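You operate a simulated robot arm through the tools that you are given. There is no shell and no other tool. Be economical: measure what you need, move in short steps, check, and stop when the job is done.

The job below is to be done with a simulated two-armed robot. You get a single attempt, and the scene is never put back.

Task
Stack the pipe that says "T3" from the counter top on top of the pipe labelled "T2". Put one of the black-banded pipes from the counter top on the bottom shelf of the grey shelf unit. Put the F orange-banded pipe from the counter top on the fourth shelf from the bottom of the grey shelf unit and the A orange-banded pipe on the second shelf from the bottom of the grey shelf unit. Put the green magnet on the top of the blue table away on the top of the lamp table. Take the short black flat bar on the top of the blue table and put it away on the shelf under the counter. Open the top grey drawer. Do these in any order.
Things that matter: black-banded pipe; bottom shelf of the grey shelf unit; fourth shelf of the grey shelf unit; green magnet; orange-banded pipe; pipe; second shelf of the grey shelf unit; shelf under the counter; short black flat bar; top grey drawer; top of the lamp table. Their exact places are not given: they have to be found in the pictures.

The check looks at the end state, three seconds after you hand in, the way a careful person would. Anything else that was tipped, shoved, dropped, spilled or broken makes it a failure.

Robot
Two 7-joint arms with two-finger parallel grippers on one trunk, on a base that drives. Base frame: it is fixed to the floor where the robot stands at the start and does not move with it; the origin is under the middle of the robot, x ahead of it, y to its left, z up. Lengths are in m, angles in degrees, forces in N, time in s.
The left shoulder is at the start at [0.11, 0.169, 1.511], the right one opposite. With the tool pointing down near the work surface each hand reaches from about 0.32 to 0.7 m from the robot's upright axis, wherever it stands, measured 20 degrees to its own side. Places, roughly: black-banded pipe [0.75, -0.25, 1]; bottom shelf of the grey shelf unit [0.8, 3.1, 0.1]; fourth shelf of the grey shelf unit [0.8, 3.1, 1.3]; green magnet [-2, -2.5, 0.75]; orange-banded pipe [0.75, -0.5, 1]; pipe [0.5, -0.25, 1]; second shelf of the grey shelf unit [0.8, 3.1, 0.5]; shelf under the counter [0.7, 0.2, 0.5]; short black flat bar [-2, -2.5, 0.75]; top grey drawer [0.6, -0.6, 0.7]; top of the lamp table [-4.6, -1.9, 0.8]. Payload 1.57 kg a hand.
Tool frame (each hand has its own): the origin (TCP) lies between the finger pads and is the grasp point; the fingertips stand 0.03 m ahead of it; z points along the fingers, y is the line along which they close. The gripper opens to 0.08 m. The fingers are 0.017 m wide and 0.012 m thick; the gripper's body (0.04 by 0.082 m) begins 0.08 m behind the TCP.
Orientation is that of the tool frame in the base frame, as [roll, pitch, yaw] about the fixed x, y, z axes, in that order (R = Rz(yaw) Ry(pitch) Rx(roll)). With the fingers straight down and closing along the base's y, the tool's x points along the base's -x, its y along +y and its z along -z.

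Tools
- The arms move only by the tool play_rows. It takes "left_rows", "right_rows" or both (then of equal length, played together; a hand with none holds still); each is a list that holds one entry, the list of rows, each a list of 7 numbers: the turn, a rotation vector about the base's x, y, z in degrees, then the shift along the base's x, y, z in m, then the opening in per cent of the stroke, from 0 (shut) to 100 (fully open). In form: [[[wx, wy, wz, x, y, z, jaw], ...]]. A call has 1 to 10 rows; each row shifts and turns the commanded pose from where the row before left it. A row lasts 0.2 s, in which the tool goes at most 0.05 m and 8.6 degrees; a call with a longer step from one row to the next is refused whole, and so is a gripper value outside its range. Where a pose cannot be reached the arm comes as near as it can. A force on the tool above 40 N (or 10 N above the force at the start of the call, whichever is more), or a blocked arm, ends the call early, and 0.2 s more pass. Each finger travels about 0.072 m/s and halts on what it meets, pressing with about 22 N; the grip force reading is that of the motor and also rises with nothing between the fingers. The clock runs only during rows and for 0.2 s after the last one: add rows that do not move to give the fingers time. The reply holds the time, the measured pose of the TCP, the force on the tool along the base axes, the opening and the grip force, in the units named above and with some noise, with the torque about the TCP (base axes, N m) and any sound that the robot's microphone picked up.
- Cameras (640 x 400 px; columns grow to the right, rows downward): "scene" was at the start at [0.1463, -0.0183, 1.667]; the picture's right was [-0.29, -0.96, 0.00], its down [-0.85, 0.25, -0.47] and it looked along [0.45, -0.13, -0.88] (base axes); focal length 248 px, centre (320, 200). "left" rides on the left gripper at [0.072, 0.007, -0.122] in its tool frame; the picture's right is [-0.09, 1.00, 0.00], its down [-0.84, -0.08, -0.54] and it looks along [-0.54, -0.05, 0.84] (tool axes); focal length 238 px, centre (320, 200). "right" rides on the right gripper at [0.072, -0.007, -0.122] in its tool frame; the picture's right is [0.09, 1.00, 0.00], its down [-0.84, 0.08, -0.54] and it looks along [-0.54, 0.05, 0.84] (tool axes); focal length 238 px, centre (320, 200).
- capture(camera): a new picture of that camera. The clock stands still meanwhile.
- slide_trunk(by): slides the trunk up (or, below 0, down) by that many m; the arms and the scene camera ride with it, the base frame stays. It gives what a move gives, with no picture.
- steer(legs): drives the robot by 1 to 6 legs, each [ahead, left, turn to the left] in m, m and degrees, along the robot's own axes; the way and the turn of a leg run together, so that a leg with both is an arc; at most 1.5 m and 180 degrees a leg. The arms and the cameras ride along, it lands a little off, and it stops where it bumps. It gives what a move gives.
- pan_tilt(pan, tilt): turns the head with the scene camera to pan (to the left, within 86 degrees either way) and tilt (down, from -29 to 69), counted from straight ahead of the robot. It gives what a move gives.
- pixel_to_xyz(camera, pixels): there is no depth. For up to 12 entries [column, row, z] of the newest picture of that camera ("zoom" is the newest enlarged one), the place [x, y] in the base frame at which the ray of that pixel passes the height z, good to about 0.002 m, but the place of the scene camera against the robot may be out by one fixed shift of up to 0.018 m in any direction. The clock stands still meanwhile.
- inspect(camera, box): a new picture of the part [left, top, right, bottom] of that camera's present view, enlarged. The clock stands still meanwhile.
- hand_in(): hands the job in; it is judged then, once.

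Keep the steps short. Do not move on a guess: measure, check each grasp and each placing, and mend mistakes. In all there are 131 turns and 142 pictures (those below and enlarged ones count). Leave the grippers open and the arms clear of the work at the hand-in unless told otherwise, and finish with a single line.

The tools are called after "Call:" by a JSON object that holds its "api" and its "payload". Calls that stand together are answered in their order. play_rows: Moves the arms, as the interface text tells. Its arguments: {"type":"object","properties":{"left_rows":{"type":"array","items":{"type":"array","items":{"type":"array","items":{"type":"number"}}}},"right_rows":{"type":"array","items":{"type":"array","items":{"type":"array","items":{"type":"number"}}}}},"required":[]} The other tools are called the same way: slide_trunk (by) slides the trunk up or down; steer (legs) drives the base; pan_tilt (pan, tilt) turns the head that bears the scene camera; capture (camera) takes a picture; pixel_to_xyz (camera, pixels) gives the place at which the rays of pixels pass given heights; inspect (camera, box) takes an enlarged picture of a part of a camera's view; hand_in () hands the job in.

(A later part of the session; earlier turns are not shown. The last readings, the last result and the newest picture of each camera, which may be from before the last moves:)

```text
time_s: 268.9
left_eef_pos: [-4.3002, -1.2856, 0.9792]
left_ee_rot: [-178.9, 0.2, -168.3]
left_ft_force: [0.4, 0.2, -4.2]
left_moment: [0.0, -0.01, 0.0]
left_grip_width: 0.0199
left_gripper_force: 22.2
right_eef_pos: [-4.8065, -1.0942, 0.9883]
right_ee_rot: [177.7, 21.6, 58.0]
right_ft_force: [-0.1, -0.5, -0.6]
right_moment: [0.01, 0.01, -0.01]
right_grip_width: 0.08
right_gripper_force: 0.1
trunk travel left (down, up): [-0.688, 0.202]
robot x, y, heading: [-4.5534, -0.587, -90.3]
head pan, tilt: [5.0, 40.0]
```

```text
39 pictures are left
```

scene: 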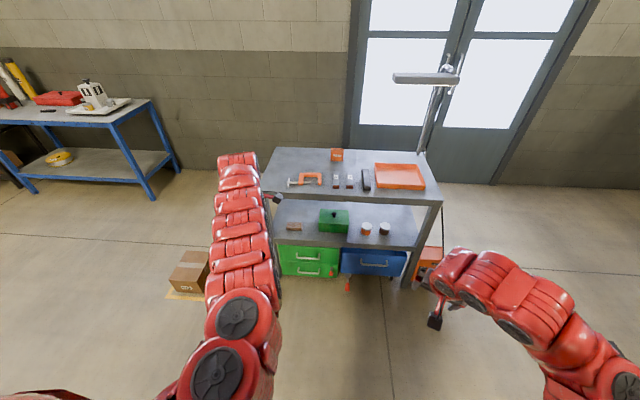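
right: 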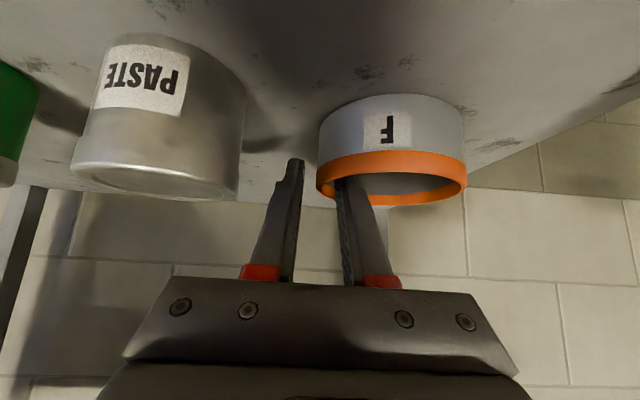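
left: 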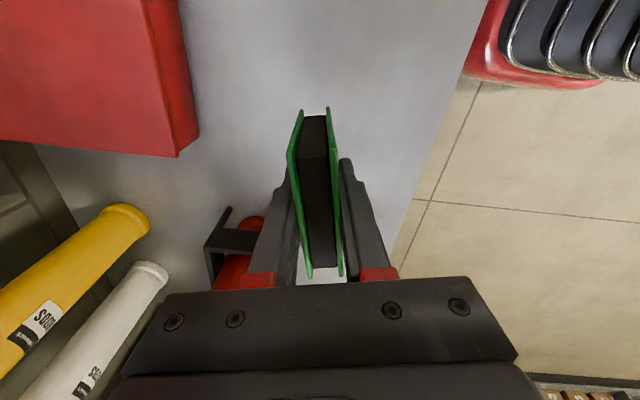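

I measure the table corners and the free spot at the back-left.

Call:
{"api": "pixel_to_xyz", "payload": {"camera": "scene", "pixels": [[440, 200, 0.85], [273, 150, 0.85], [430, 155, 0.85], [290, 181, 0.85], [322, 180, 0.85], [336, 160, 0.85], [298, 163, 0.85], [300, 193, 0.85], [440, 200, 0.8], [273, 150, 0.8], [411, 287, 0.0]]}}

Call:
{"api": "inspect", "payload": {"camera": "scene", "box": [240, 130, 460, 270]}}

```text
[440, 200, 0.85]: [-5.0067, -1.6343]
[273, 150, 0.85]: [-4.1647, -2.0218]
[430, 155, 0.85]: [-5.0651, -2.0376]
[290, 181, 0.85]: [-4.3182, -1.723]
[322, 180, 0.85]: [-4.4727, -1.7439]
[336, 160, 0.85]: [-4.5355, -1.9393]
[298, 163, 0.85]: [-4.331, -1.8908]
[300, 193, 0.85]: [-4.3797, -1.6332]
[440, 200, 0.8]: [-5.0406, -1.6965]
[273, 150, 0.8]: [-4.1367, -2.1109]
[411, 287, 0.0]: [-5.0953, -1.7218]
```

```text
2.86 times, centred on (350, 200) of scene
```

zoom: 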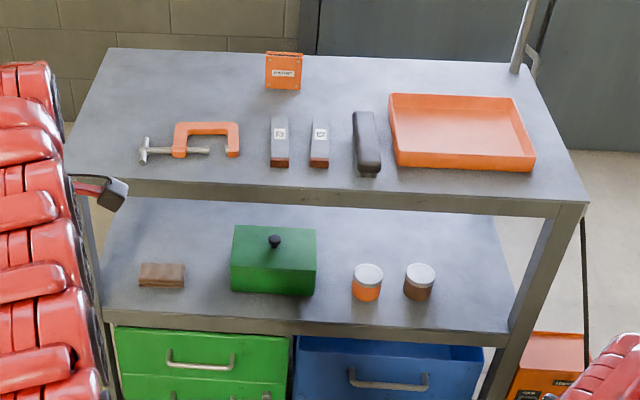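

The back-left area around (-4.31,-1.98) is free (top z≈0.80). I drive forward 0.69 m.

Call:
{"api": "steer", "payload": {"legs": [[0.69, -0.01, 0.3]]}}

Call:
{"api": "capture", "payload": {"camera": "left"}}

Call:
{"api": "capture", "payload": {"camera": "scene"}}

```text
time_s: 272.7
left_eef_pos: [-4.3051, -1.9733, 0.9792]
left_ee_rot: [-178.8, 0.1, -167.8]
left_ft_force: [-0.3, -1.0, -4.2]
left_moment: [0.01, -0.01, 0.0]
left_grip_width: 0.02
left_gripper_force: 21.6
right_eef_pos: [-4.813, -1.7873, 0.9893]
right_ee_rot: [177.6, 21.6, 58.5]
right_ft_force: [0.3, 0.2, -0.4]
right_moment: [0.02, -0.04, 0.01]
right_grip_width: 0.0801
right_gripper_force: 0.0
trunk travel left (down, up): [-0.688, 0.202]
robot x, y, heading: [-4.5647, -1.2744, -89.8]
head pan, tilt: [5.0, 40.0]
```

```text
37 pictures are left
```

left: 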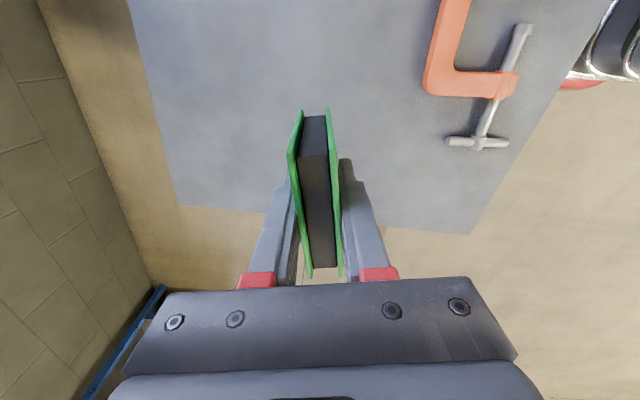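

```text
36 pictures are left
```

scene: 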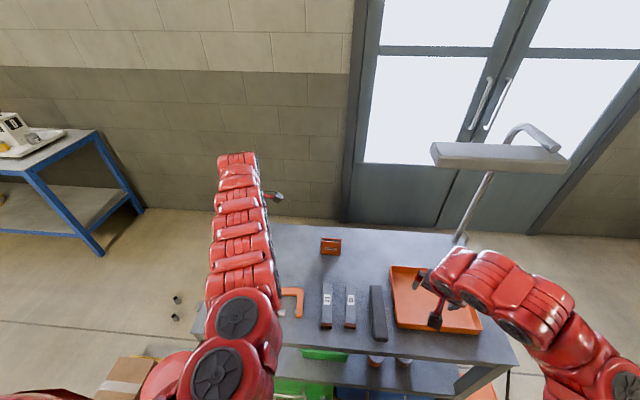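

Call:
{"api": "pixel_to_xyz", "payload": {"camera": "left", "pixels": [[180, 206, 0.8], [470, 233, 0.8], [320, 217, 0.8], [430, 95, 0.8], [450, 145, 0.8], [150, 80, 0.8], [320, 190, 0.8]]}}

```text
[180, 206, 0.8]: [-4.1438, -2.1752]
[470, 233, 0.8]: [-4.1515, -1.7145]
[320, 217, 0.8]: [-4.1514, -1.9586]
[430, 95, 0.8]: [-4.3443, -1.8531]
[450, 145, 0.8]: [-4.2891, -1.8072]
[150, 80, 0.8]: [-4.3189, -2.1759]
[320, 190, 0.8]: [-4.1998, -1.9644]
```

Well inside the edges and clear of the clamp. I lower to just above and then in small steps.

Call:
{"api": "play_rows", "payload": {"left_rows": [[[0, 0, 0, 0, 0, -0.04, 0], [0, 0, 0, 0, 0, -0.04, 0], [0, 0, 0, 0, 0, -0.035, 0], [0, 0, 0, 0, 0, -0.01, 0], [0, 0, 0, 0, 0, 0, 0]]]}}

Call:
{"api": "play_rows", "payload": {"left_rows": [[[0, 0, 0, 0, 0, -0.006, 0], [0, 0, 0, 0, 0, 0, 0]]]}}

Call:
{"api": "play_rows", "payload": {"left_rows": [[[0, 0, 0, 0, 0, -0.004, 0], [0, 0, 0, 0, 0, 0, 0]]]}}

Call:
{"api": "play_rows", "payload": {"left_rows": [[[0, 0, 0, 0, 0, -0.003, 0], [0, 0, 0, 0, 0, 0, 0]]]}}

```text
time_s: 273.9
left_eef_pos: [-4.3043, -1.974, 0.8537]
left_ee_rot: [-178.9, 0.0, -167.7]
left_ft_force: [0.4, 0.5, -4.3]
left_moment: [0.01, 0.03, 0.0]
left_grip_width: 0.0194
left_gripper_force: 22.1
right_eef_pos: [-4.8133, -1.7863, 0.9877]
right_ee_rot: [177.7, 21.6, 58.5]
right_ft_force: [-0.5, 0.8, -0.2]
right_moment: [0.0, -0.01, -0.01]
right_grip_width: 0.0799
right_gripper_force: 0.1
trunk travel left (down, up): [-0.688, 0.202]
robot x, y, heading: [-4.564, -1.2761, -89.7]
head pan, tilt: [5.0, 40.0]
```

```text
time_s: 274.5
left_eef_pos: [-4.3045, -1.9738, 0.8489]
left_ee_rot: [-178.9, 0.1, -167.9]
left_ft_force: [0.2, 0.7, -3.5]
left_moment: [0.0, 0.03, -0.02]
left_grip_width: 0.02
left_gripper_force: 21.3
right_eef_pos: [-4.812, -1.7855, 0.9892]
right_ee_rot: [177.7, 21.6, 58.5]
right_ft_force: [-0.4, -0.3, -0.1]
right_moment: [0.01, -0.02, 0.01]
right_grip_width: 0.0799
right_gripper_force: 0.0
trunk travel left (down, up): [-0.688, 0.202]
robot x, y, heading: [-4.5678, -1.2772, -89.8]
head pan, tilt: [5.0, 40.0]
```

```text
time_s: 275.1
left_eef_pos: [-4.3044, -1.9727, 0.8446]
left_ee_rot: [-178.9, 0.1, -167.8]
left_ft_force: [-0.4, 0.0, -3.9]
left_moment: [0.01, -0.02, 0.0]
left_grip_width: 0.02
left_gripper_force: 21.8
right_eef_pos: [-4.8135, -1.7856, 0.9887]
right_ee_rot: [177.7, 21.6, 58.5]
right_ft_force: [-0.1, 0.2, 0.4]
right_moment: [-0.02, -0.01, -0.03]
right_grip_width: 0.0801
right_gripper_force: 0.0
trunk travel left (down, up): [-0.688, 0.202]
robot x, y, heading: [-4.568, -1.2765, -89.6]
head pan, tilt: [5.0, 40.0]
```

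```text
time_s: 275.7
left_eef_pos: [-4.3043, -1.9734, 0.8414]
left_ee_rot: [-179.0, 0.0, -167.7]
left_ft_force: [1.1, 0.2, -3.5]
left_moment: [-0.01, 0.0, 0.01]
left_grip_width: 0.0197
left_gripper_force: 22.1
right_eef_pos: [-4.8119, -1.7851, 0.9874]
right_ee_rot: [177.7, 21.6, 58.5]
right_ft_force: [0.0, -0.2, 0.2]
right_moment: [0.03, 0.01, 0.0]
right_grip_width: 0.0798
right_gripper_force: 0.1
trunk travel left (down, up): [-0.688, 0.202]
robot x, y, heading: [-4.5702, -1.2698, -89.6]
head pan, tilt: [5.0, 40.0]
```

Call:
{"api": "play_rows", "payload": {"left_rows": [[[0, 0, 0, 0, 0, -0.004, 0], [0, 0, 0, 0, 0, 0, 0]]]}}

Call:
{"api": "play_rows", "payload": {"left_rows": [[[0, 0, 0, 0, 0, -0.003, 0], [0, 0, 0, 0, 0, 0, 0]]]}}

Call:
{"api": "play_rows", "payload": {"left_rows": [[[0, 0, 0, 0, 0, -0.002, 0], [0, 0, 0, 0, 0, 0, 0]]]}}

Call:
{"api": "capture", "payload": {"camera": "left"}}

```text
time_s: 276.3
left_eef_pos: [-4.3053, -1.9732, 0.8391]
left_ee_rot: [-178.7, 0.1, -167.8]
left_ft_force: [2.5, -1.4, 12.8]
left_moment: [-0.05, 0.54, 0.01]
left_grip_width: 0.0198
left_gripper_force: 21.6
right_eef_pos: [-4.8137, -1.785, 0.9893]
right_ee_rot: [177.7, 21.7, 58.5]
right_ft_force: [-0.3, 0.5, 0.6]
right_moment: [-0.04, 0.01, 0.02]
right_grip_width: 0.0799
right_gripper_force: 0.0
trunk travel left (down, up): [-0.688, 0.202]
robot x, y, heading: [-4.5681, -1.2714, -89.9]
head pan, tilt: [5.0, 40.0]
```

```text
time_s: 276.9
left_eef_pos: [-4.3048, -1.9733, 0.8387]
left_ee_rot: [-178.5, 0.1, -167.7]
left_ft_force: [4.4, -4.5, 32.5]
left_moment: [0.12, 0.0, -0.01]
left_grip_width: 0.0199
left_gripper_force: 21.9
right_eef_pos: [-4.8137, -1.7836, 0.9897]
right_ee_rot: [177.5, 21.8, 58.3]
right_ft_force: [-0.2, -0.2, -0.3]
right_moment: [-0.01, 0.0, -0.04]
right_grip_width: 0.08
right_gripper_force: 0.0
trunk travel left (down, up): [-0.688, 0.202]
robot x, y, heading: [-4.5657, -1.2732, -89.6]
head pan, tilt: [5.0, 40.0]
```

```text
time_s: 277.3
left_eef_pos: [-4.3045, -1.9753, 0.8381]
left_ee_rot: [-178.3, 0.0, -167.7]
left_ft_force: [-0.7, 4.7, 21.2]
left_moment: [0.38, 0.13, 0.02]
left_grip_width: 0.0196
left_gripper_force: 22.3
right_eef_pos: [-4.8138, -1.7848, 0.9893]
right_ee_rot: [177.5, 21.6, 58.3]
right_ft_force: [-1.0, -0.5, -0.3]
right_moment: [-0.01, 0.03, -0.01]
right_grip_width: 0.0801
right_gripper_force: 0.0
trunk travel left (down, up): [-0.688, 0.202]
robot x, y, heading: [-4.5634, -1.2731, -90.0]
head pan, tilt: [5.0, 40.0]
stopped in row 2 (left hand): the force on the tool passed its limit at 44 N (the readings are from after the stop); the commanded pose is now the measured one
```

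```text
35 pictures are left
```

left: 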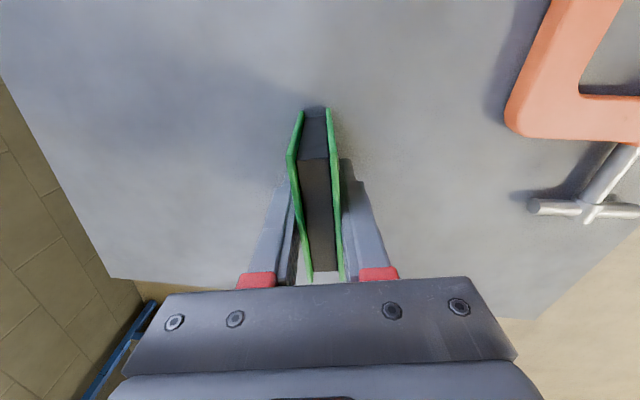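

The magnet stands on the table. I relieve, open, and rise straight up.

Call:
{"api": "play_rows", "payload": {"left_rows": [[[0, 0, 0, 0, 0, 0.002, 0], [0, 0, 0, 0, 0, 0, 30], [0, 0, 0, 0, 0, 0, 70], [0, 0, 0, 0, 0, 0, 80], [0, 0, 0, 0, 0, 0.03, 80], [0, 0, 0, 0, 0, 0.04, 80], [0, 0, 0, 0, 0, 0.04, 80], [0, 0, 0, 0, 0, 0.03, 80]]]}}

Call:
{"api": "steer", "payload": {"legs": [[-0.65, 0, 0]]}}

Call:
{"api": "capture", "payload": {"camera": "scene"}}

```text
time_s: 279.1
left_eef_pos: [-4.3042, -1.976, 0.9773]
left_ee_rot: [-178.4, 0.2, -167.8]
left_ft_force: [0.6, -0.5, -0.5]
left_moment: [-0.01, 0.0, 0.02]
left_grip_width: 0.0641
left_gripper_force: 0.1
right_eef_pos: [-4.812, -1.7853, 0.9887]
right_ee_rot: [177.7, 21.8, 58.5]
right_ft_force: [0.1, -0.5, -0.3]
right_moment: [0.02, 0.0, 0.0]
right_grip_width: 0.0799
right_gripper_force: 0.0
trunk travel left (down, up): [-0.688, 0.202]
robot x, y, heading: [-4.5666, -1.2716, -89.7]
head pan, tilt: [5.0, 40.0]
```

```text
time_s: 282.8
left_eef_pos: [-4.3056, -1.3202, 0.9774]
left_ee_rot: [-178.5, 0.1, -167.6]
left_ft_force: [0.0, -0.3, -0.6]
left_moment: [0.01, -0.01, 0.01]
left_grip_width: 0.0641
left_gripper_force: 0.1
right_eef_pos: [-4.8147, -1.1312, 0.9882]
right_ee_rot: [177.7, 21.6, 58.6]
right_ft_force: [0.0, 0.5, -0.5]
right_moment: [-0.03, 0.02, 0.01]
right_grip_width: 0.08
right_gripper_force: 0.0
trunk travel left (down, up): [-0.688, 0.202]
robot x, y, heading: [-4.5704, -0.6195, -89.6]
head pan, tilt: [5.0, 40.0]
```

```text
34 pictures are left
```

scene: 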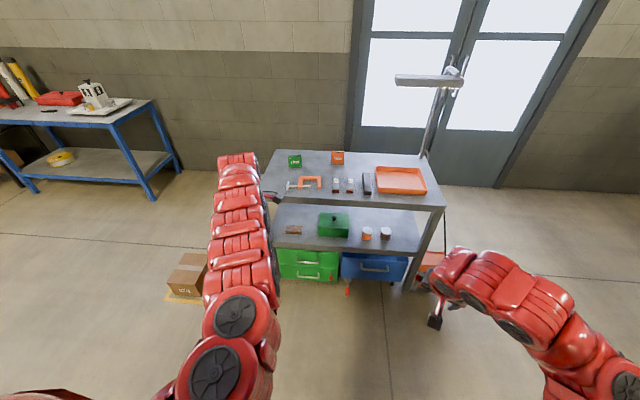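

The magnet is on the lamp table. I go back to the blue table for the bar.

Call:
{"api": "steer", "payload": {"legs": [[0, 1.1, 0], [0, 1.09, 0], [1.2, 0, 0]]}}

Call:
{"api": "capture", "payload": {"camera": "left"}}

Call:
{"api": "capture", "payload": {"camera": "scene"}}

```text
time_s: 299.3
left_eef_pos: [-2.1087, -2.515, 0.976]
left_ee_rot: [-178.5, 0.1, -167.7]
left_ft_force: [-1.7, -0.2, 0.2]
left_moment: [0.0, 0.02, 0.0]
left_grip_width: 0.064
left_gripper_force: 0.0
right_eef_pos: [-2.6177, -2.3266, 0.9886]
right_ee_rot: [177.6, 21.6, 58.4]
right_ft_force: [-0.1, -0.6, 0.4]
right_moment: [0.0, -0.01, 0.0]
right_grip_width: 0.08
right_gripper_force: 0.0
trunk travel left (down, up): [-0.688, 0.202]
robot x, y, heading: [-2.3739, -1.8138, -89.6]
head pan, tilt: [5.0, 40.0]
```

```text
33 pictures are left
```

left: 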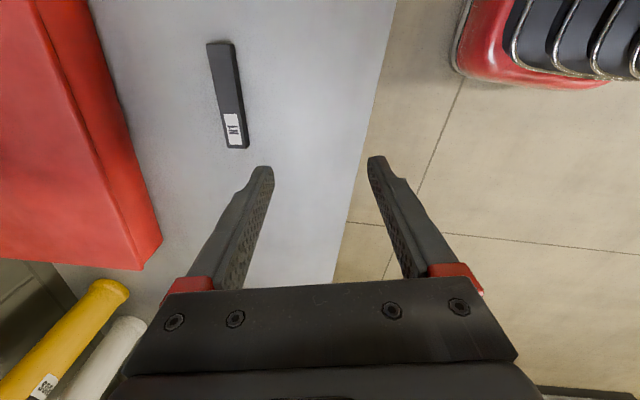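

```text
32 pictures are left
```

scene: 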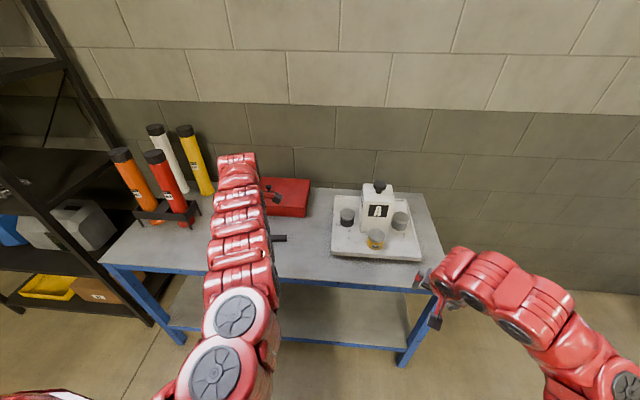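

The bar lies at (220,43)–(237,147) in the left view. I measure it.

Call:
{"api": "pixel_to_xyz", "payload": {"camera": "left", "pixels": [[221, 43, 0.81], [237, 147, 0.81], [229, 95, 0.81], [216, 95, 0.81], [240, 95, 0.81], [105, 100, 0.88]]}}

```text
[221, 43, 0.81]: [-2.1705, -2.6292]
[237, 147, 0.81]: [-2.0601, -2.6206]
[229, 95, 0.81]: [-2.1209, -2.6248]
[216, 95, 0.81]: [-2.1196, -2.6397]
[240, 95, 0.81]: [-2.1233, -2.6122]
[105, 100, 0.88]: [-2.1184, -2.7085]
```

Bar centre (-2.115,-2.625), 0.11 m long, 0.027 wide, 4.5° turned. I drive 0.11 m forward, align yaw and recheck.

Call:
{"api": "steer", "payload": {"legs": [[0.11, -0.006, -0.3]]}}

Call:
{"api": "play_rows", "payload": {"left_rows": [[[0, 0, -7.6, 0, 0, -0.02, 75], [0, 0, 0, 0, 0, -0.04, 75], [0, 0, 0, 0, 0, 0, 75]]]}}

Call:
{"api": "capture", "payload": {"camera": "left"}}

```text
time_s: 300.5
left_eef_pos: [-2.1194, -2.6265, 0.976]
left_ee_rot: [-178.5, 0.1, -168.1]
left_ft_force: [0.1, 0.1, 0.4]
left_moment: [-0.01, 0.01, 0.0]
left_grip_width: 0.0641
left_gripper_force: 0.1
right_eef_pos: [-2.6262, -2.4329, 0.9886]
right_ee_rot: [177.7, 21.8, 58.3]
right_ft_force: [0.2, -0.1, 0.2]
right_moment: [0.01, -0.01, -0.02]
right_grip_width: 0.08
right_gripper_force: 0.0
trunk travel left (down, up): [-0.688, 0.202]
robot x, y, heading: [-2.3792, -1.9247, -90.1]
head pan, tilt: [5.0, 40.0]
```

```text
time_s: 301.3
left_eef_pos: [-2.1193, -2.6257, 0.9171]
left_ee_rot: [-178.4, 0.1, -175.7]
left_ft_force: [-0.1, 0.4, 0.4]
left_moment: [0.01, -0.01, -0.02]
left_grip_width: 0.0601
left_gripper_force: 0.0
right_eef_pos: [-2.627, -2.4336, 0.9896]
right_ee_rot: [177.7, 21.7, 58.1]
right_ft_force: [0.4, 0.4, -0.5]
right_moment: [0.0, 0.0, -0.01]
right_grip_width: 0.0801
right_gripper_force: 0.1
trunk travel left (down, up): [-0.688, 0.202]
robot x, y, heading: [-2.3754, -1.9211, -90.1]
head pan, tilt: [5.0, 40.0]
```

```text
31 pictures are left
```

left: 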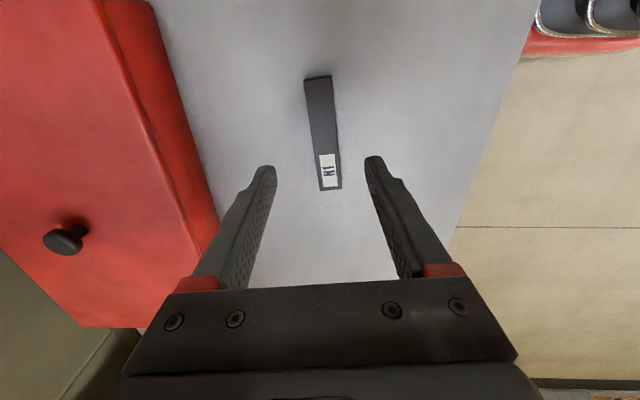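

Call:
{"api": "pixel_to_xyz", "payload": {"camera": "left", "pixels": [[318, 79, 0.81], [330, 188, 0.81], [323, 133, 0.81]]}}

```text
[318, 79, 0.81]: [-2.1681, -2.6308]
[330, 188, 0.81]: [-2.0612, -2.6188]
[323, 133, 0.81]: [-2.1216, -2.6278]
```

I trim 2° and 4 mm, descend to z≈0.836 and close.

Call:
{"api": "play_rows", "payload": {"left_rows": [[[0, 0, 2, 0.004, 0.001, -0.035, 75], [0, 0, 0, 0, 0, -0.035, 75], [0, 0, 0, 0, 0, -0.011, 75], [0, 0, 0, 0, 0, 0, 40], [0, 0, 0, 0, 0, 0, 0], [0, 0, 0, 0, 0, 0, 0], [0, 0, 0, 0, 0, 0, 0]]]}}

Call:
{"api": "capture", "payload": {"camera": "left"}}

```text
time_s: 302.9
left_eef_pos: [-2.1157, -2.6259, 0.8351]
left_ee_rot: [-178.5, 0.1, -173.7]
left_ft_force: [0.6, 0.1, -0.7]
left_moment: [0.02, 0.09, -0.02]
left_grip_width: 0.0248
left_gripper_force: 22.0
right_eef_pos: [-2.6269, -2.4331, 0.9883]
right_ee_rot: [177.7, 21.6, 58.3]
right_ft_force: [0.2, 1.1, -0.1]
right_moment: [0.0, -0.02, -0.01]
right_grip_width: 0.08
right_gripper_force: 0.0
trunk travel left (down, up): [-0.688, 0.202]
robot x, y, heading: [-2.3765, -1.9234, -90.0]
head pan, tilt: [5.0, 40.0]
```

```text
30 pictures are left
```

left: 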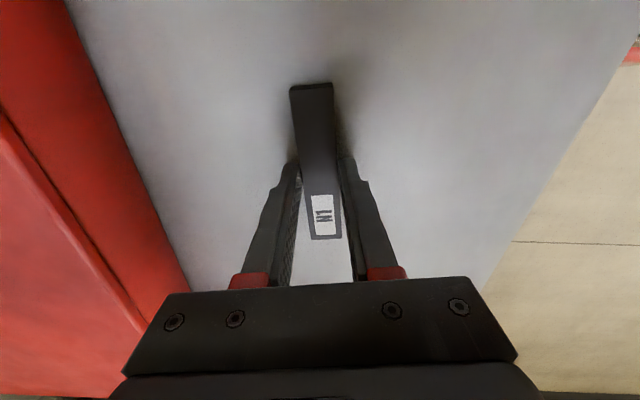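

The bar is held (0.0248). I lift it, back off, turn to face the counter and drive there for a look at the under-shelf.

Call:
{"api": "play_rows", "payload": {"left_rows": [[[0, 0, 0, 0, 0, 0.03, 0], [0, 0, 0, 0, 0, 0.04, 0], [0, 0, 0, 0, 0, 0.04, 0], [0, 0, 0, 0, 0, 0.03, 0]]]}}

Call:
{"api": "steer", "payload": {"legs": [[-0.7, 0, 0], [0, 0, 90], [1.4, 0, 0], [0.2, 0.6, 0], [0, 0.6, 0]]}}

Call:
{"api": "slide_trunk", "payload": {"by": -0.4}}

Call:
{"api": "pan_tilt", "payload": {"pan": 5, "tilt": 25}}

Call:
{"api": "capture", "payload": {"camera": "scene"}}

```text
time_s: 303.9
left_eef_pos: [-2.1147, -2.6252, 0.9753]
left_ee_rot: [-178.4, 0.3, -173.7]
left_ft_force: [-0.2, -0.3, -3.5]
left_moment: [0.03, 0.01, 0.01]
left_grip_width: 0.0243
left_gripper_force: 22.3
right_eef_pos: [-2.6272, -2.434, 0.9878]
right_ee_rot: [177.7, 21.6, 58.2]
right_ft_force: [0.2, -0.4, -0.6]
right_moment: [-0.02, 0.03, 0.0]
right_grip_width: 0.0801
right_gripper_force: 0.0
trunk travel left (down, up): [-0.688, 0.202]
robot x, y, heading: [-2.3773, -1.92, -90.1]
head pan, tilt: [5.0, 40.0]
```

```text
time_s: 324.3
left_eef_pos: [-0.0362, 0.2031, 0.9739]
left_ee_rot: [-178.5, 0.1, -84.7]
left_ft_force: [0.0, 1.2, -3.9]
left_moment: [0.0, -0.03, -0.01]
left_grip_width: 0.0245
left_gripper_force: 21.8
right_eef_pos: [-0.2371, -0.303, 0.9896]
right_ee_rot: [177.6, 21.6, 147.1]
right_ft_force: [-0.1, 0.5, 0.3]
right_moment: [-0.01, -0.01, -0.03]
right_grip_width: 0.0802
right_gripper_force: 0.0
trunk travel left (down, up): [-0.688, 0.202]
robot x, y, heading: [-0.7411, -0.0431, -1.1]
head pan, tilt: [5.0, 40.0]
```

```text
time_s: 328.1
left_eef_pos: [-0.0362, 0.2042, 0.5741]
left_ee_rot: [-178.5, 0.1, -84.8]
left_ft_force: [-0.6, -0.8, -3.5]
left_moment: [-0.02, -0.01, 0.01]
left_grip_width: 0.0248
left_gripper_force: 22.2
right_eef_pos: [-0.2377, -0.3046, 0.5889]
right_ee_rot: [177.7, 21.6, 147.1]
right_ft_force: [1.2, 0.5, -0.6]
right_moment: [-0.03, -0.01, 0.0]
right_grip_width: 0.08
right_gripper_force: 0.0
trunk travel left (down, up): [-0.288, 0.602]
robot x, y, heading: [-0.7464, -0.0459, -1.1]
head pan, tilt: [5.0, 40.0]
```

```text
time_s: 328.9
left_eef_pos: [-0.0365, 0.2037, 0.5729]
left_ee_rot: [-178.5, 0.1, -84.9]
left_ft_force: [0.2, 0.0, -3.7]
left_moment: [-0.02, 0.02, 0.02]
left_grip_width: 0.0248
left_gripper_force: 22.3
right_eef_pos: [-0.2373, -0.303, 0.5875]
right_ee_rot: [177.8, 21.6, 147.1]
right_ft_force: [0.1, -0.6, -0.4]
right_moment: [0.02, 0.04, 0.01]
right_grip_width: 0.0803
right_gripper_force: 0.1
trunk travel left (down, up): [-0.288, 0.602]
robot x, y, heading: [-0.7446, -0.0417, -1.1]
head pan, tilt: [5.0, 25.0]
```

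```text
29 pictures are left
```

scene: 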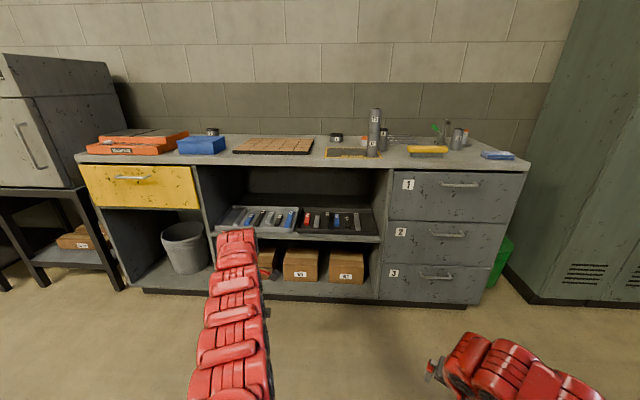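

The under-counter shelf with two trays of bars is visible at rows 210–235. I enlarge it.

Call:
{"api": "inspect", "payload": {"camera": "scene", "box": [195, 160, 395, 285]}}

Call:
{"api": "pixel_to_xyz", "payload": {"camera": "scene", "pixels": [[300, 239, 0.5], [220, 235, 0.5], [378, 243, 0.5], [300, 239, 0.47], [240, 210, 0.5], [340, 212, 0.5], [380, 237, 0.52], [390, 168, 0.88], [205, 165, 0.88], [441, 186, 0.75], [479, 186, 0.75]]}}

```text
3.20 times, centred on (295, 222) of scene
```

zoom: 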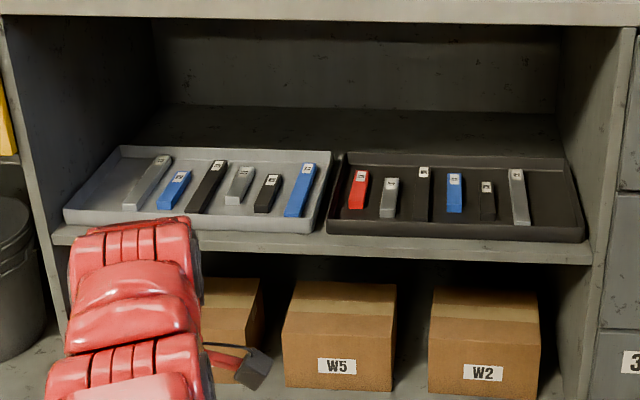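

```text
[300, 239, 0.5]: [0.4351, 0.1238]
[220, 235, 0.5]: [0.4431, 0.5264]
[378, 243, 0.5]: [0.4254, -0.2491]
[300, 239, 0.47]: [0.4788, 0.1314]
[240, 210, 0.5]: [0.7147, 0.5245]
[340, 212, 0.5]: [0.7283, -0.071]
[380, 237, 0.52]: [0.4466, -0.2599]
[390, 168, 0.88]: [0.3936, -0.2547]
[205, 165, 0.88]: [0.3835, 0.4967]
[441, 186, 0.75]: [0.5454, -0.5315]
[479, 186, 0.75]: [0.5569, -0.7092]
```

I enlarge both trays more to find a free strip for the bar.

Call:
{"api": "inspect", "payload": {"camera": "scene", "box": [292, 200, 384, 250]}}

Call:
{"api": "inspect", "payload": {"camera": "scene", "box": [210, 195, 302, 245]}}

```text
6.96 times, centred on (338, 225) of scene
```

zoom: 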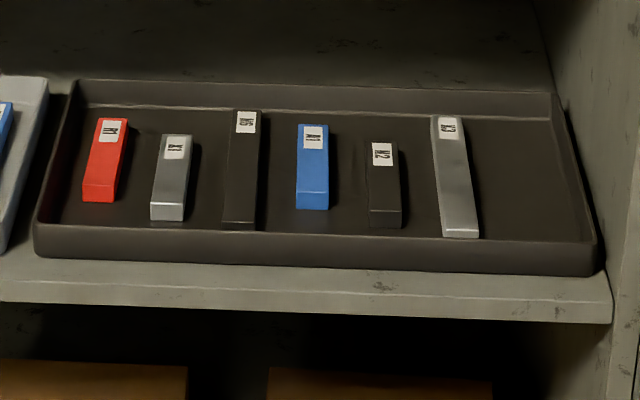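

```text
6.96 times, centred on (256, 220) of scene
```

zoom: 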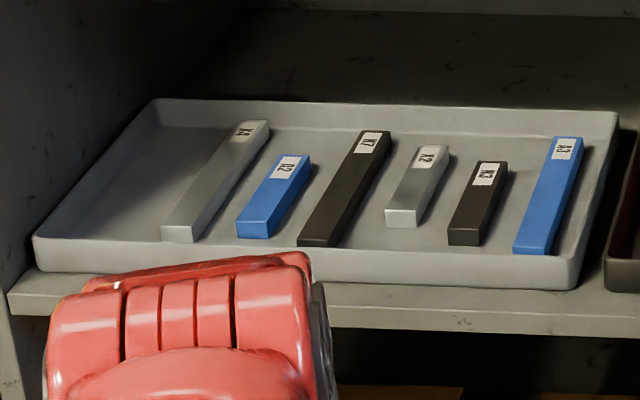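

The black tray has a free strip in front of its red and grey bars (about zoom x≈138). I square the heading, raise the hand, make the bar exactly sideways, and tilt the hand forward 30°.

Call:
{"api": "steer", "payload": {"legs": [[0, 0, 1.1]]}}

Call:
{"api": "play_rows", "payload": {"left_rows": [[[0, 0, -6.2, 0, 0, 0.02, 0], [0, -7.5, 0, 0, 0, 0.025, 0], [0, -7.5, 0, 0, 0, 0.025, 0], [0, -7.5, 0, 0, 0, 0.025, 0], [0, -7.5, 0, 0, 0, 0.025, 0], [0, 0, 0, 0, 0, 0, 0]]]}}

Call:
{"api": "pixel_to_xyz", "payload": {"camera": "scene", "pixels": [[311.85, 231.5, 0.5], [306.1, 225.3, 0.5], [315.9, 228, 0.5], [311.85, 231.5, 0.52], [297.4, 231.5, 0.5], [324, 229, 0.5], [293.5, 233, 0.5], [377, 236, 0.5]]}}

```text
time_s: 329.6
left_eef_pos: [-0.0408, 0.218, 0.5738]
left_ee_rot: [-178.6, 0.2, -83.7]
left_ft_force: [0.0, 0.2, -3.6]
left_moment: [-0.02, -0.06, 0.0]
left_grip_width: 0.0247
left_gripper_force: 22.2
right_eef_pos: [-0.2327, -0.2926, 0.5875]
right_ee_rot: [177.7, 21.6, 148.3]
right_ft_force: [0.0, 0.5, -0.3]
right_moment: [0.01, -0.02, 0.01]
right_grip_width: 0.08
right_gripper_force: 0.1
trunk travel left (down, up): [-0.288, 0.602]
robot x, y, heading: [-0.7406, -0.0429, 0.2]
head pan, tilt: [5.0, 25.0]
```

```text
time_s: 331.1
left_eef_pos: [-0.0418, 0.2171, 0.6946]
left_ee_rot: [-148.6, 0.1, -89.8]
left_ft_force: [0.1, -0.7, -3.6]
left_moment: [-0.04, 0.09, 0.04]
left_grip_width: 0.0248
left_gripper_force: 21.8
right_eef_pos: [-0.2318, -0.2936, 0.5886]
right_ee_rot: [177.7, 21.7, 148.2]
right_ft_force: [-0.7, 0.6, -0.1]
right_moment: [0.02, 0.0, -0.01]
right_grip_width: 0.0799
right_gripper_force: 0.1
trunk travel left (down, up): [-0.288, 0.602]
robot x, y, heading: [-0.7451, -0.0413, -0.1]
head pan, tilt: [5.0, 25.0]
```

```text
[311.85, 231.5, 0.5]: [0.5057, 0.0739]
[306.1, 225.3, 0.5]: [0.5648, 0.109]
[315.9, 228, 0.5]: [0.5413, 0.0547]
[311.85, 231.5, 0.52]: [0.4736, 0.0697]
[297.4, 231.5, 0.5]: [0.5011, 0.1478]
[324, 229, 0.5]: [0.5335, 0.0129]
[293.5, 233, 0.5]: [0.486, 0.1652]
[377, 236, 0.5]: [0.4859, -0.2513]
```

The 30° tilt works. I move right 0.14 m, lower to z≈0.645 and drive forward to bring the bar just in front of the tray.

Call:
{"api": "play_rows", "payload": {"left_rows": [[[0, 0, 0, 0, 0, -0.025, 0], [0, 0, 0, 0, 0, -0.025, 0]]]}}

Call:
{"api": "steer", "payload": {"legs": [[0, -0.143, 0], [0.43, 0, 0]]}}

Call:
{"api": "capture", "payload": {"camera": "left"}}

Call:
{"api": "capture", "payload": {"camera": "scene"}}

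```text
time_s: 331.6
left_eef_pos: [-0.0404, 0.2162, 0.6438]
left_ee_rot: [-148.4, 0.0, -89.8]
left_ft_force: [-0.1, -0.1, -3.1]
left_moment: [0.01, 0.07, -0.01]
left_grip_width: 0.0246
left_gripper_force: 22.1
right_eef_pos: [-0.2333, -0.2932, 0.5879]
right_ee_rot: [177.7, 21.5, 148.2]
right_ft_force: [0.1, -0.8, 0.6]
right_moment: [-0.01, 0.0, 0.03]
right_grip_width: 0.0801
right_gripper_force: 0.1
trunk travel left (down, up): [-0.288, 0.602]
robot x, y, heading: [-0.7477, -0.0447, 0.1]
head pan, tilt: [5.0, 25.0]
```

```text
time_s: 335.2
left_eef_pos: [0.3941, 0.0717, 0.6453]
left_ee_rot: [-148.5, -0.1, -89.9]
left_ft_force: [0.6, 0.1, -4.7]
left_moment: [-0.05, 0.07, 0.04]
left_grip_width: 0.025
left_gripper_force: 21.9
right_eef_pos: [0.2014, -0.4398, 0.5884]
right_ee_rot: [177.6, 21.7, 148.0]
right_ft_force: [0.3, 0.0, -0.7]
right_moment: [0.01, -0.01, 0.0]
right_grip_width: 0.08
right_gripper_force: 0.1
trunk travel left (down, up): [-0.288, 0.602]
robot x, y, heading: [-0.3133, -0.1864, -0.1]
head pan, tilt: [5.0, 25.0]
```

```text
25 pictures are left
```

left: 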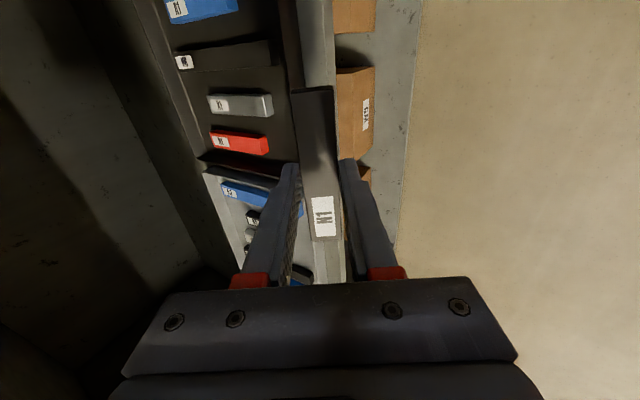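

```text
24 pictures are left
```

scene: 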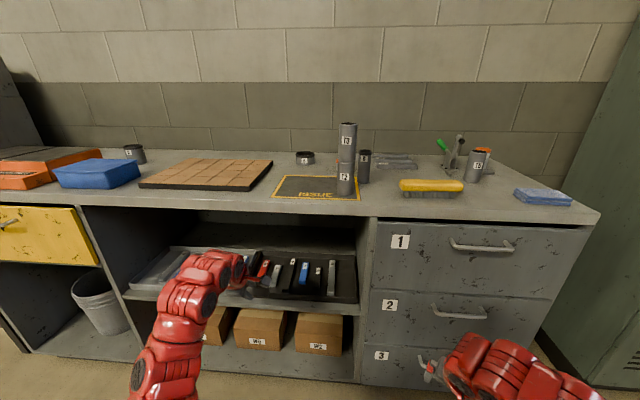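

The side view shows the tray, its front wall and the shelf edge. I enlarge it.

Call:
{"api": "inspect", "payload": {"camera": "left", "box": [180, 20, 360, 180]}}

Call:
{"api": "pixel_to_xyz", "payload": {"camera": "left", "pixels": [[268, 150, 0.51], [273, 112, 0.51], [273, 112, 0.53], [300, 110, 0.54], [283, 110, 0.54], [335, 60, 0.5], [335, 60, 0.52], [205, 165, 0.54], [272, 66, 0.51]]}}

```text
2.50 times, centred on (270, 100) of left
```

zoom: 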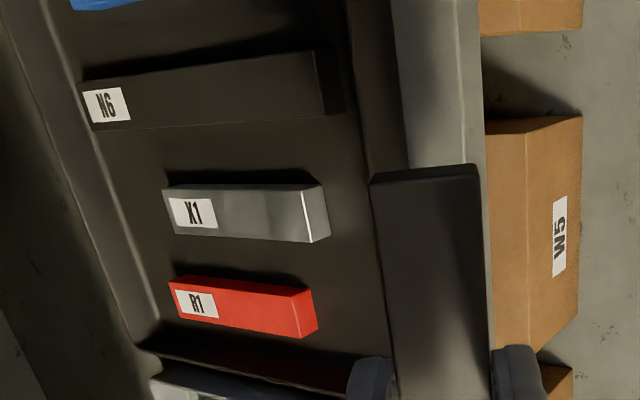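

```text
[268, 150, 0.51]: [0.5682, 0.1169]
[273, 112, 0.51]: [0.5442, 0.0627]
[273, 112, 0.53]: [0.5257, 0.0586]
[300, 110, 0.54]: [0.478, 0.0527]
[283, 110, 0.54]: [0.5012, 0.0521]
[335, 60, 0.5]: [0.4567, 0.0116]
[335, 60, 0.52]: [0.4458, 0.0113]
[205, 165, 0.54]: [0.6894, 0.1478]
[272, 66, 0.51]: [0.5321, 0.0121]
```

Too tight there (strip only ~0.04 m). The grey tray's left side (between its wall and bar K4) has ≈0.085 m free, fitting the bar lengthwise. I back off and turn the hand 90° about its own axis.

Call:
{"api": "steer", "payload": {"legs": [[-0.3, 0, 0]]}}

Call:
{"api": "play_rows", "payload": {"left_rows": [[[4.27, 0, -7.4, 0, 0, 0, 0], [4.27, 0, -7.4, 0, 0, 0, 0], [4.27, 0, -7.4, 0, 0, 0, 0], [4.27, 0, -7.4, 0, 0, 0, 0], [4.27, 0, -7.4, 0, 0, 0, 0], [4.27, 0, -7.4, 0, 0, 0, 0], [4.27, 0, -7.4, 0, 0, 0, 0], [4.27, 0, -7.4, 0, 0, 0, 0], [4.27, 0, -7.4, 0, 0, 0, 0], [4.27, 0, -7.4, 0, 0, 0, 0]]]}}

Call:
{"api": "play_rows", "payload": {"left_rows": [[[2.0, 0, -3.5, 0, 0, 0, 0], [0, -6, 0, 0, 0, 0.01, 0], [0, -6, 0, 0, 0, 0.01, 0], [0, 0, 0, 0, 0, 0, 0]]]}}

Call:
{"api": "steer", "payload": {"legs": [[0, 0.443, 0]]}}

Call:
{"api": "capture", "payload": {"camera": "left"}}

```text
time_s: 337.3
left_eef_pos: [0.0936, 0.0728, 0.6459]
left_ee_rot: [-148.5, -0.1, -89.9]
left_ft_force: [-0.1, -0.3, -2.6]
left_moment: [-0.01, 0.05, -0.04]
left_grip_width: 0.0246
left_gripper_force: 22.0
right_eef_pos: [-0.0981, -0.438, 0.5889]
right_ee_rot: [177.7, 21.7, 148.2]
right_ft_force: [-0.9, -0.4, 0.3]
right_moment: [0.01, 0.05, 0.02]
right_grip_width: 0.0802
right_gripper_force: 0.0
trunk travel left (down, up): [-0.288, 0.602]
robot x, y, heading: [-0.6098, -0.1882, 0.1]
head pan, tilt: [5.0, 25.0]
```

```text
time_s: 339.5
left_eef_pos: [0.0952, 0.0735, 0.6451]
left_ee_rot: [-175.8, 30.0, -174.8]
left_ft_force: [-1.5, 0.7, -2.7]
left_moment: [0.02, 0.04, -0.01]
left_grip_width: 0.0247
left_gripper_force: 22.1
right_eef_pos: [-0.0988, -0.4383, 0.5886]
right_ee_rot: [177.7, 21.5, 148.1]
right_ft_force: [-0.6, -0.3, 0.7]
right_moment: [0.01, -0.04, 0.0]
right_grip_width: 0.0802
right_gripper_force: 0.0
trunk travel left (down, up): [-0.288, 0.602]
robot x, y, heading: [-0.6103, -0.1872, -0.1]
head pan, tilt: [5.0, 25.0]
```

```text
time_s: 340.5
left_eef_pos: [0.094, 0.0722, 0.6658]
left_ee_rot: [-177.9, 42.0, -179.0]
left_ft_force: [0.3, 0.5, -3.7]
left_moment: [-0.01, 0.08, -0.01]
left_grip_width: 0.0248
left_gripper_force: 21.5
right_eef_pos: [-0.0977, -0.4378, 0.5883]
right_ee_rot: [177.7, 21.6, 148.1]
right_ft_force: [0.0, -0.5, -0.2]
right_moment: [0.0, 0.02, -0.03]
right_grip_width: 0.0799
right_gripper_force: 0.0
trunk travel left (down, up): [-0.288, 0.602]
robot x, y, heading: [-0.6147, -0.1931, 0.1]
head pan, tilt: [5.0, 25.0]
```

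```text
time_s: 343.2
left_eef_pos: [0.0958, 0.5113, 0.6648]
left_ee_rot: [-177.8, 42.1, -179.2]
left_ft_force: [0.0, -0.1, -2.9]
left_moment: [-0.01, 0.09, -0.01]
left_grip_width: 0.0249
left_gripper_force: 21.7
right_eef_pos: [-0.0967, -0.0002, 0.5894]
right_ee_rot: [177.7, 21.7, 148.1]
right_ft_force: [0.5, -0.3, 0.0]
right_moment: [-0.01, 0.01, -0.01]
right_grip_width: 0.0801
right_gripper_force: 0.1
trunk travel left (down, up): [-0.288, 0.602]
robot x, y, heading: [-0.6079, 0.252, 0.1]
head pan, tilt: [5.0, 25.0]
```

```text
22 pictures are left
```

left: 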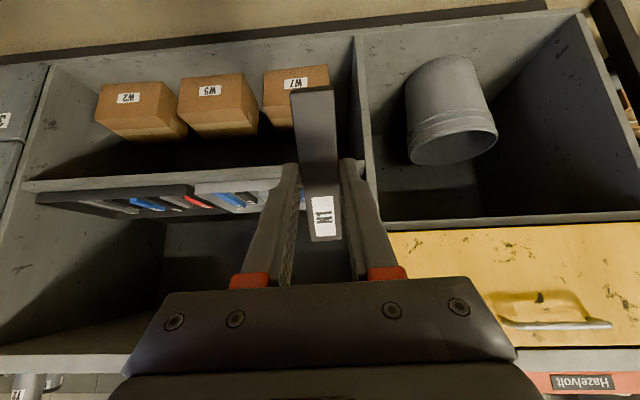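

The hand now holds the bar lengthwise at y≈0.511. I drive forward 0.28 m and look at the tray's left side.

Call:
{"api": "steer", "payload": {"legs": [[0.28, 0, 0]]}}

Call:
{"api": "capture", "payload": {"camera": "left"}}

```text
time_s: 345.1
left_eef_pos: [0.3748, 0.5109, 0.664]
left_ee_rot: [-177.8, 41.9, -179.1]
left_ft_force: [0.2, -0.4, -3.3]
left_moment: [0.04, 0.07, 0.0]
left_grip_width: 0.0246
left_gripper_force: 22.6
right_eef_pos: [0.1827, 0.0014, 0.5887]
right_ee_rot: [177.7, 21.6, 148.2]
right_ft_force: [0.3, 0.3, 0.2]
right_moment: [-0.02, 0.01, 0.03]
right_grip_width: 0.0798
right_gripper_force: 0.2
trunk travel left (down, up): [-0.288, 0.602]
robot x, y, heading: [-0.3307, 0.2499, 0.0]
head pan, tilt: [5.0, 25.0]
```

```text
21 pictures are left
```

left: 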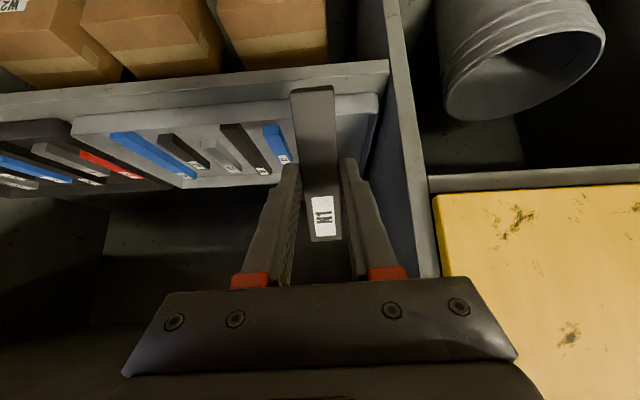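

Call:
{"api": "pixel_to_xyz", "payload": {"camera": "left", "pixels": [[378, 98, 0.55], [378, 98, 0.53], [364, 150, 0.55], [270, 128, 0.53], [285, 127, 0.53], [240, 128, 0.53], [340, 110, 0.55], [340, 80, 0.52], [388, 75, 0.52], [290, 160, 0.53]]}}

Call:
{"api": "inspect", "payload": {"camera": "left", "box": [200, 60, 420, 200]}}

```text
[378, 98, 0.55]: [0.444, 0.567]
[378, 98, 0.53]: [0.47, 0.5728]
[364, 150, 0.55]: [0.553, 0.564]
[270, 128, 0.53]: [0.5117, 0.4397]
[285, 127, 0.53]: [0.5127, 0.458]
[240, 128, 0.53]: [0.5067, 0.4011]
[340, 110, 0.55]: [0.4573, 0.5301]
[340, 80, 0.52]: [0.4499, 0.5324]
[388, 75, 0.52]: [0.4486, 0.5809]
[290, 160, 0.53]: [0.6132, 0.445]
```

```text
2.86 times, centred on (310, 130) of left
```

zoom: 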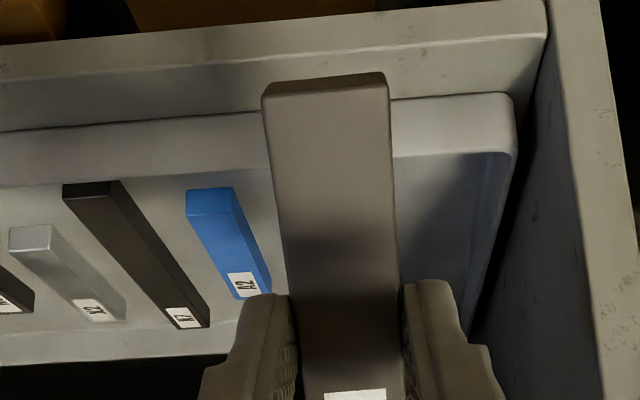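

K4 is hidden behind the bar. I look with the head camera from here.

Call:
{"api": "pan_tilt", "payload": {"pan": 12, "tilt": 38}}

Call:
{"api": "capture", "payload": {"camera": "scene"}}

```text
time_s: 345.9
left_eef_pos: [0.3752, 0.5123, 0.6651]
left_ee_rot: [-177.7, 41.9, -179.0]
left_ft_force: [0.0, -0.1, -4.5]
left_moment: [0.04, 0.09, -0.01]
left_grip_width: 0.0249
left_gripper_force: 22.4
right_eef_pos: [0.1832, 0.0004, 0.5884]
right_ee_rot: [177.7, 21.6, 148.2]
right_ft_force: [0.6, 0.9, 0.8]
right_moment: [0.01, 0.02, 0.04]
right_grip_width: 0.0799
right_gripper_force: 0.0
trunk travel left (down, up): [-0.288, 0.602]
robot x, y, heading: [-0.3302, 0.2506, 0.1]
head pan, tilt: [12.0, 38.0]
```

```text
19 pictures are left
```

scene: 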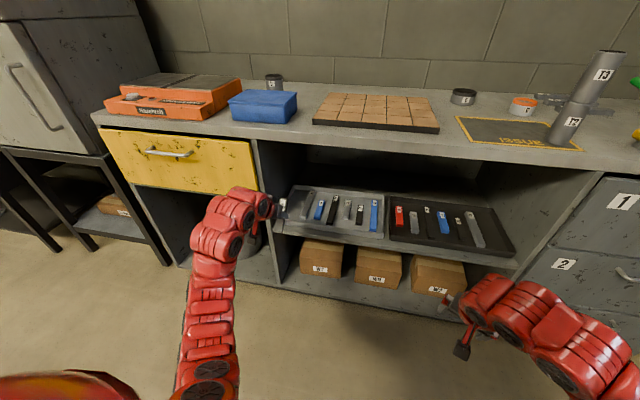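

Call:
{"api": "inspect", "payload": {"camera": "scene", "box": [370, 175, 530, 275]}}

Call:
{"api": "inspect", "payload": {"camera": "scene", "box": [265, 175, 375, 245]}}

```text
4.00 times, centred on (450, 225) of scene
```

zoom: 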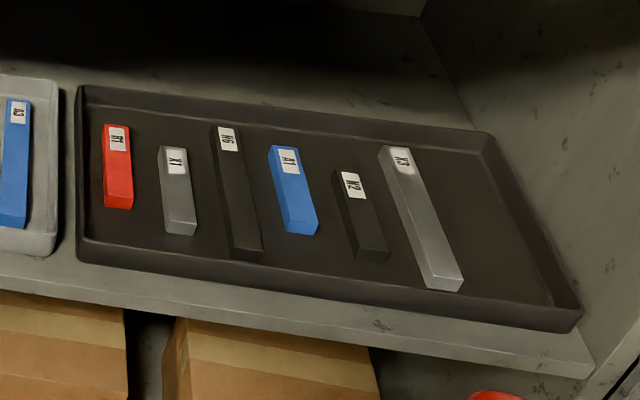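

```text
5.71 times, centred on (320, 210) of scene
```

zoom: 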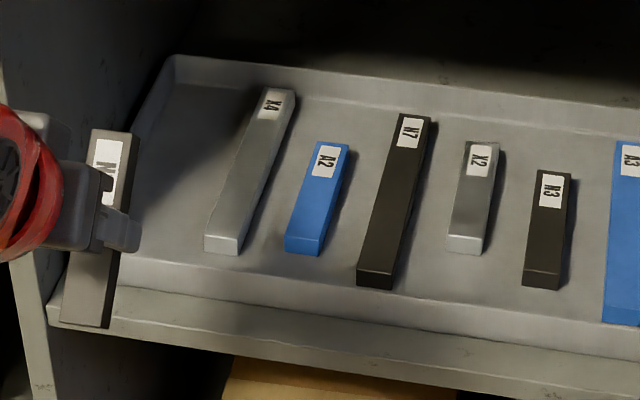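

Clear view: there is free floor left of K4. I measure the gap.

Call:
{"api": "pixel_to_xyz", "payload": {"camera": "scene", "pixels": [[299.9, 219.1, 0.51], [308.6, 195.1, 0.51], [295.5, 191.6, 0.51], [284.6, 217.9, 0.51], [314, 219, 0.51], [320, 219, 0.51], [306, 219.2, 0.51], [285, 224, 0.54], [320, 230, 0.54], [308, 191, 0.54]]}}

```text
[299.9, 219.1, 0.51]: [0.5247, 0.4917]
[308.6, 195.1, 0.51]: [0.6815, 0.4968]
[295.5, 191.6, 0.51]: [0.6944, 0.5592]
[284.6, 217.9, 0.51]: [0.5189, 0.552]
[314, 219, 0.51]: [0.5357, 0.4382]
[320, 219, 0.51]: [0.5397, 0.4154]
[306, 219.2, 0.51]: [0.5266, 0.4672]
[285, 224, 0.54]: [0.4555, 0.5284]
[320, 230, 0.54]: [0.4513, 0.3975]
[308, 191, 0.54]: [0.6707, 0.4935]
```

The left gap is tight beside the divider panel. I measure the free area right of X3 in the black tray and the distance to its panel.

Call:
{"api": "pixel_to_xyz", "payload": {"camera": "scene", "pixels": [[485.75, 247, 0.51], [475, 213, 0.51], [491.75, 211, 0.51], [506, 249, 0.51], [515.75, 255, 0.51], [519, 264, 0.5], [476.5, 244, 0.525], [485.5, 243, 0.525], [471, 261, 0.5], [498, 209, 0.51]]}}

```text
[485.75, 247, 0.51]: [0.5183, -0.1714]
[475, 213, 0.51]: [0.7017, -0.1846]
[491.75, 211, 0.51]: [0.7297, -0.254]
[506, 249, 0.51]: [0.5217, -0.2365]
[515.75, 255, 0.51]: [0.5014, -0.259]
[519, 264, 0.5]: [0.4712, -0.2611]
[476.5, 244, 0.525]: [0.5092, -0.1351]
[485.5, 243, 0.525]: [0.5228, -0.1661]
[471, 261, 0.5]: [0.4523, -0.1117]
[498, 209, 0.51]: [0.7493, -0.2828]
```

The right end of the black tray has ≈0.065 m free and ≈1.7 cm more to the panel — better. I tuck the right hand back, back off, strafe right 0.70 m, and look again.

Call:
{"api": "play_rows", "payload": {"right_rows": [[[0, 0, 0, -0.03, 0, 0, 100], [0, 0, 0, -0.03, 0, 0, 100], [0, 0, 0, -0.03, 0, 0, 100]]]}}

Call:
{"api": "steer", "payload": {"legs": [[-0.15, 0, 0], [0, -0.705, 0], [0.17, 0, 0]]}}

Call:
{"api": "capture", "payload": {"camera": "left"}}

```text
time_s: 346.7
left_eef_pos: [0.3738, 0.5108, 0.6642]
left_ee_rot: [-177.7, 42.1, -179.3]
left_ft_force: [-0.8, 0.5, -3.3]
left_moment: [-0.03, 0.09, -0.02]
left_grip_width: 0.0248
left_gripper_force: 22.0
right_eef_pos: [0.1831, 0.0014, 0.5886]
right_ee_rot: [177.7, 21.5, 148.2]
right_ft_force: [0.1, 0.0, -0.2]
right_moment: [-0.03, 0.0, 0.03]
right_grip_width: 0.0799
right_gripper_force: 0.1
right hand out of reach, approached as far as the arm can: row 1, 2, 3
trunk travel left (down, up): [-0.288, 0.602]
robot x, y, heading: [-0.3262, 0.2484, -0.2]
head pan, tilt: [12.0, 38.0]
```

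```text
time_s: 352.6
left_eef_pos: [0.3927, -0.2026, 0.6638]
left_ee_rot: [-177.8, 42.0, -179.4]
left_ft_force: [0.9, -0.1, -3.2]
left_moment: [0.04, 0.09, 0.03]
left_grip_width: 0.0248
left_gripper_force: 21.7
right_eef_pos: [0.1983, -0.7129, 0.5879]
right_ee_rot: [177.7, 21.5, 147.8]
right_ft_force: [-0.3, -0.1, -1.3]
right_moment: [-0.03, 0.02, -0.01]
right_grip_width: 0.0799
right_gripper_force: 0.0
trunk travel left (down, up): [-0.288, 0.602]
robot x, y, heading: [-0.3126, -0.4574, -0.3]
head pan, tilt: [12.0, 38.0]
```

```text
16 pictures are left
```

left: 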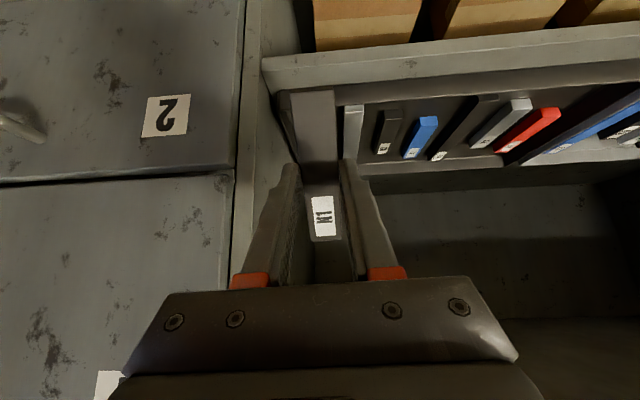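

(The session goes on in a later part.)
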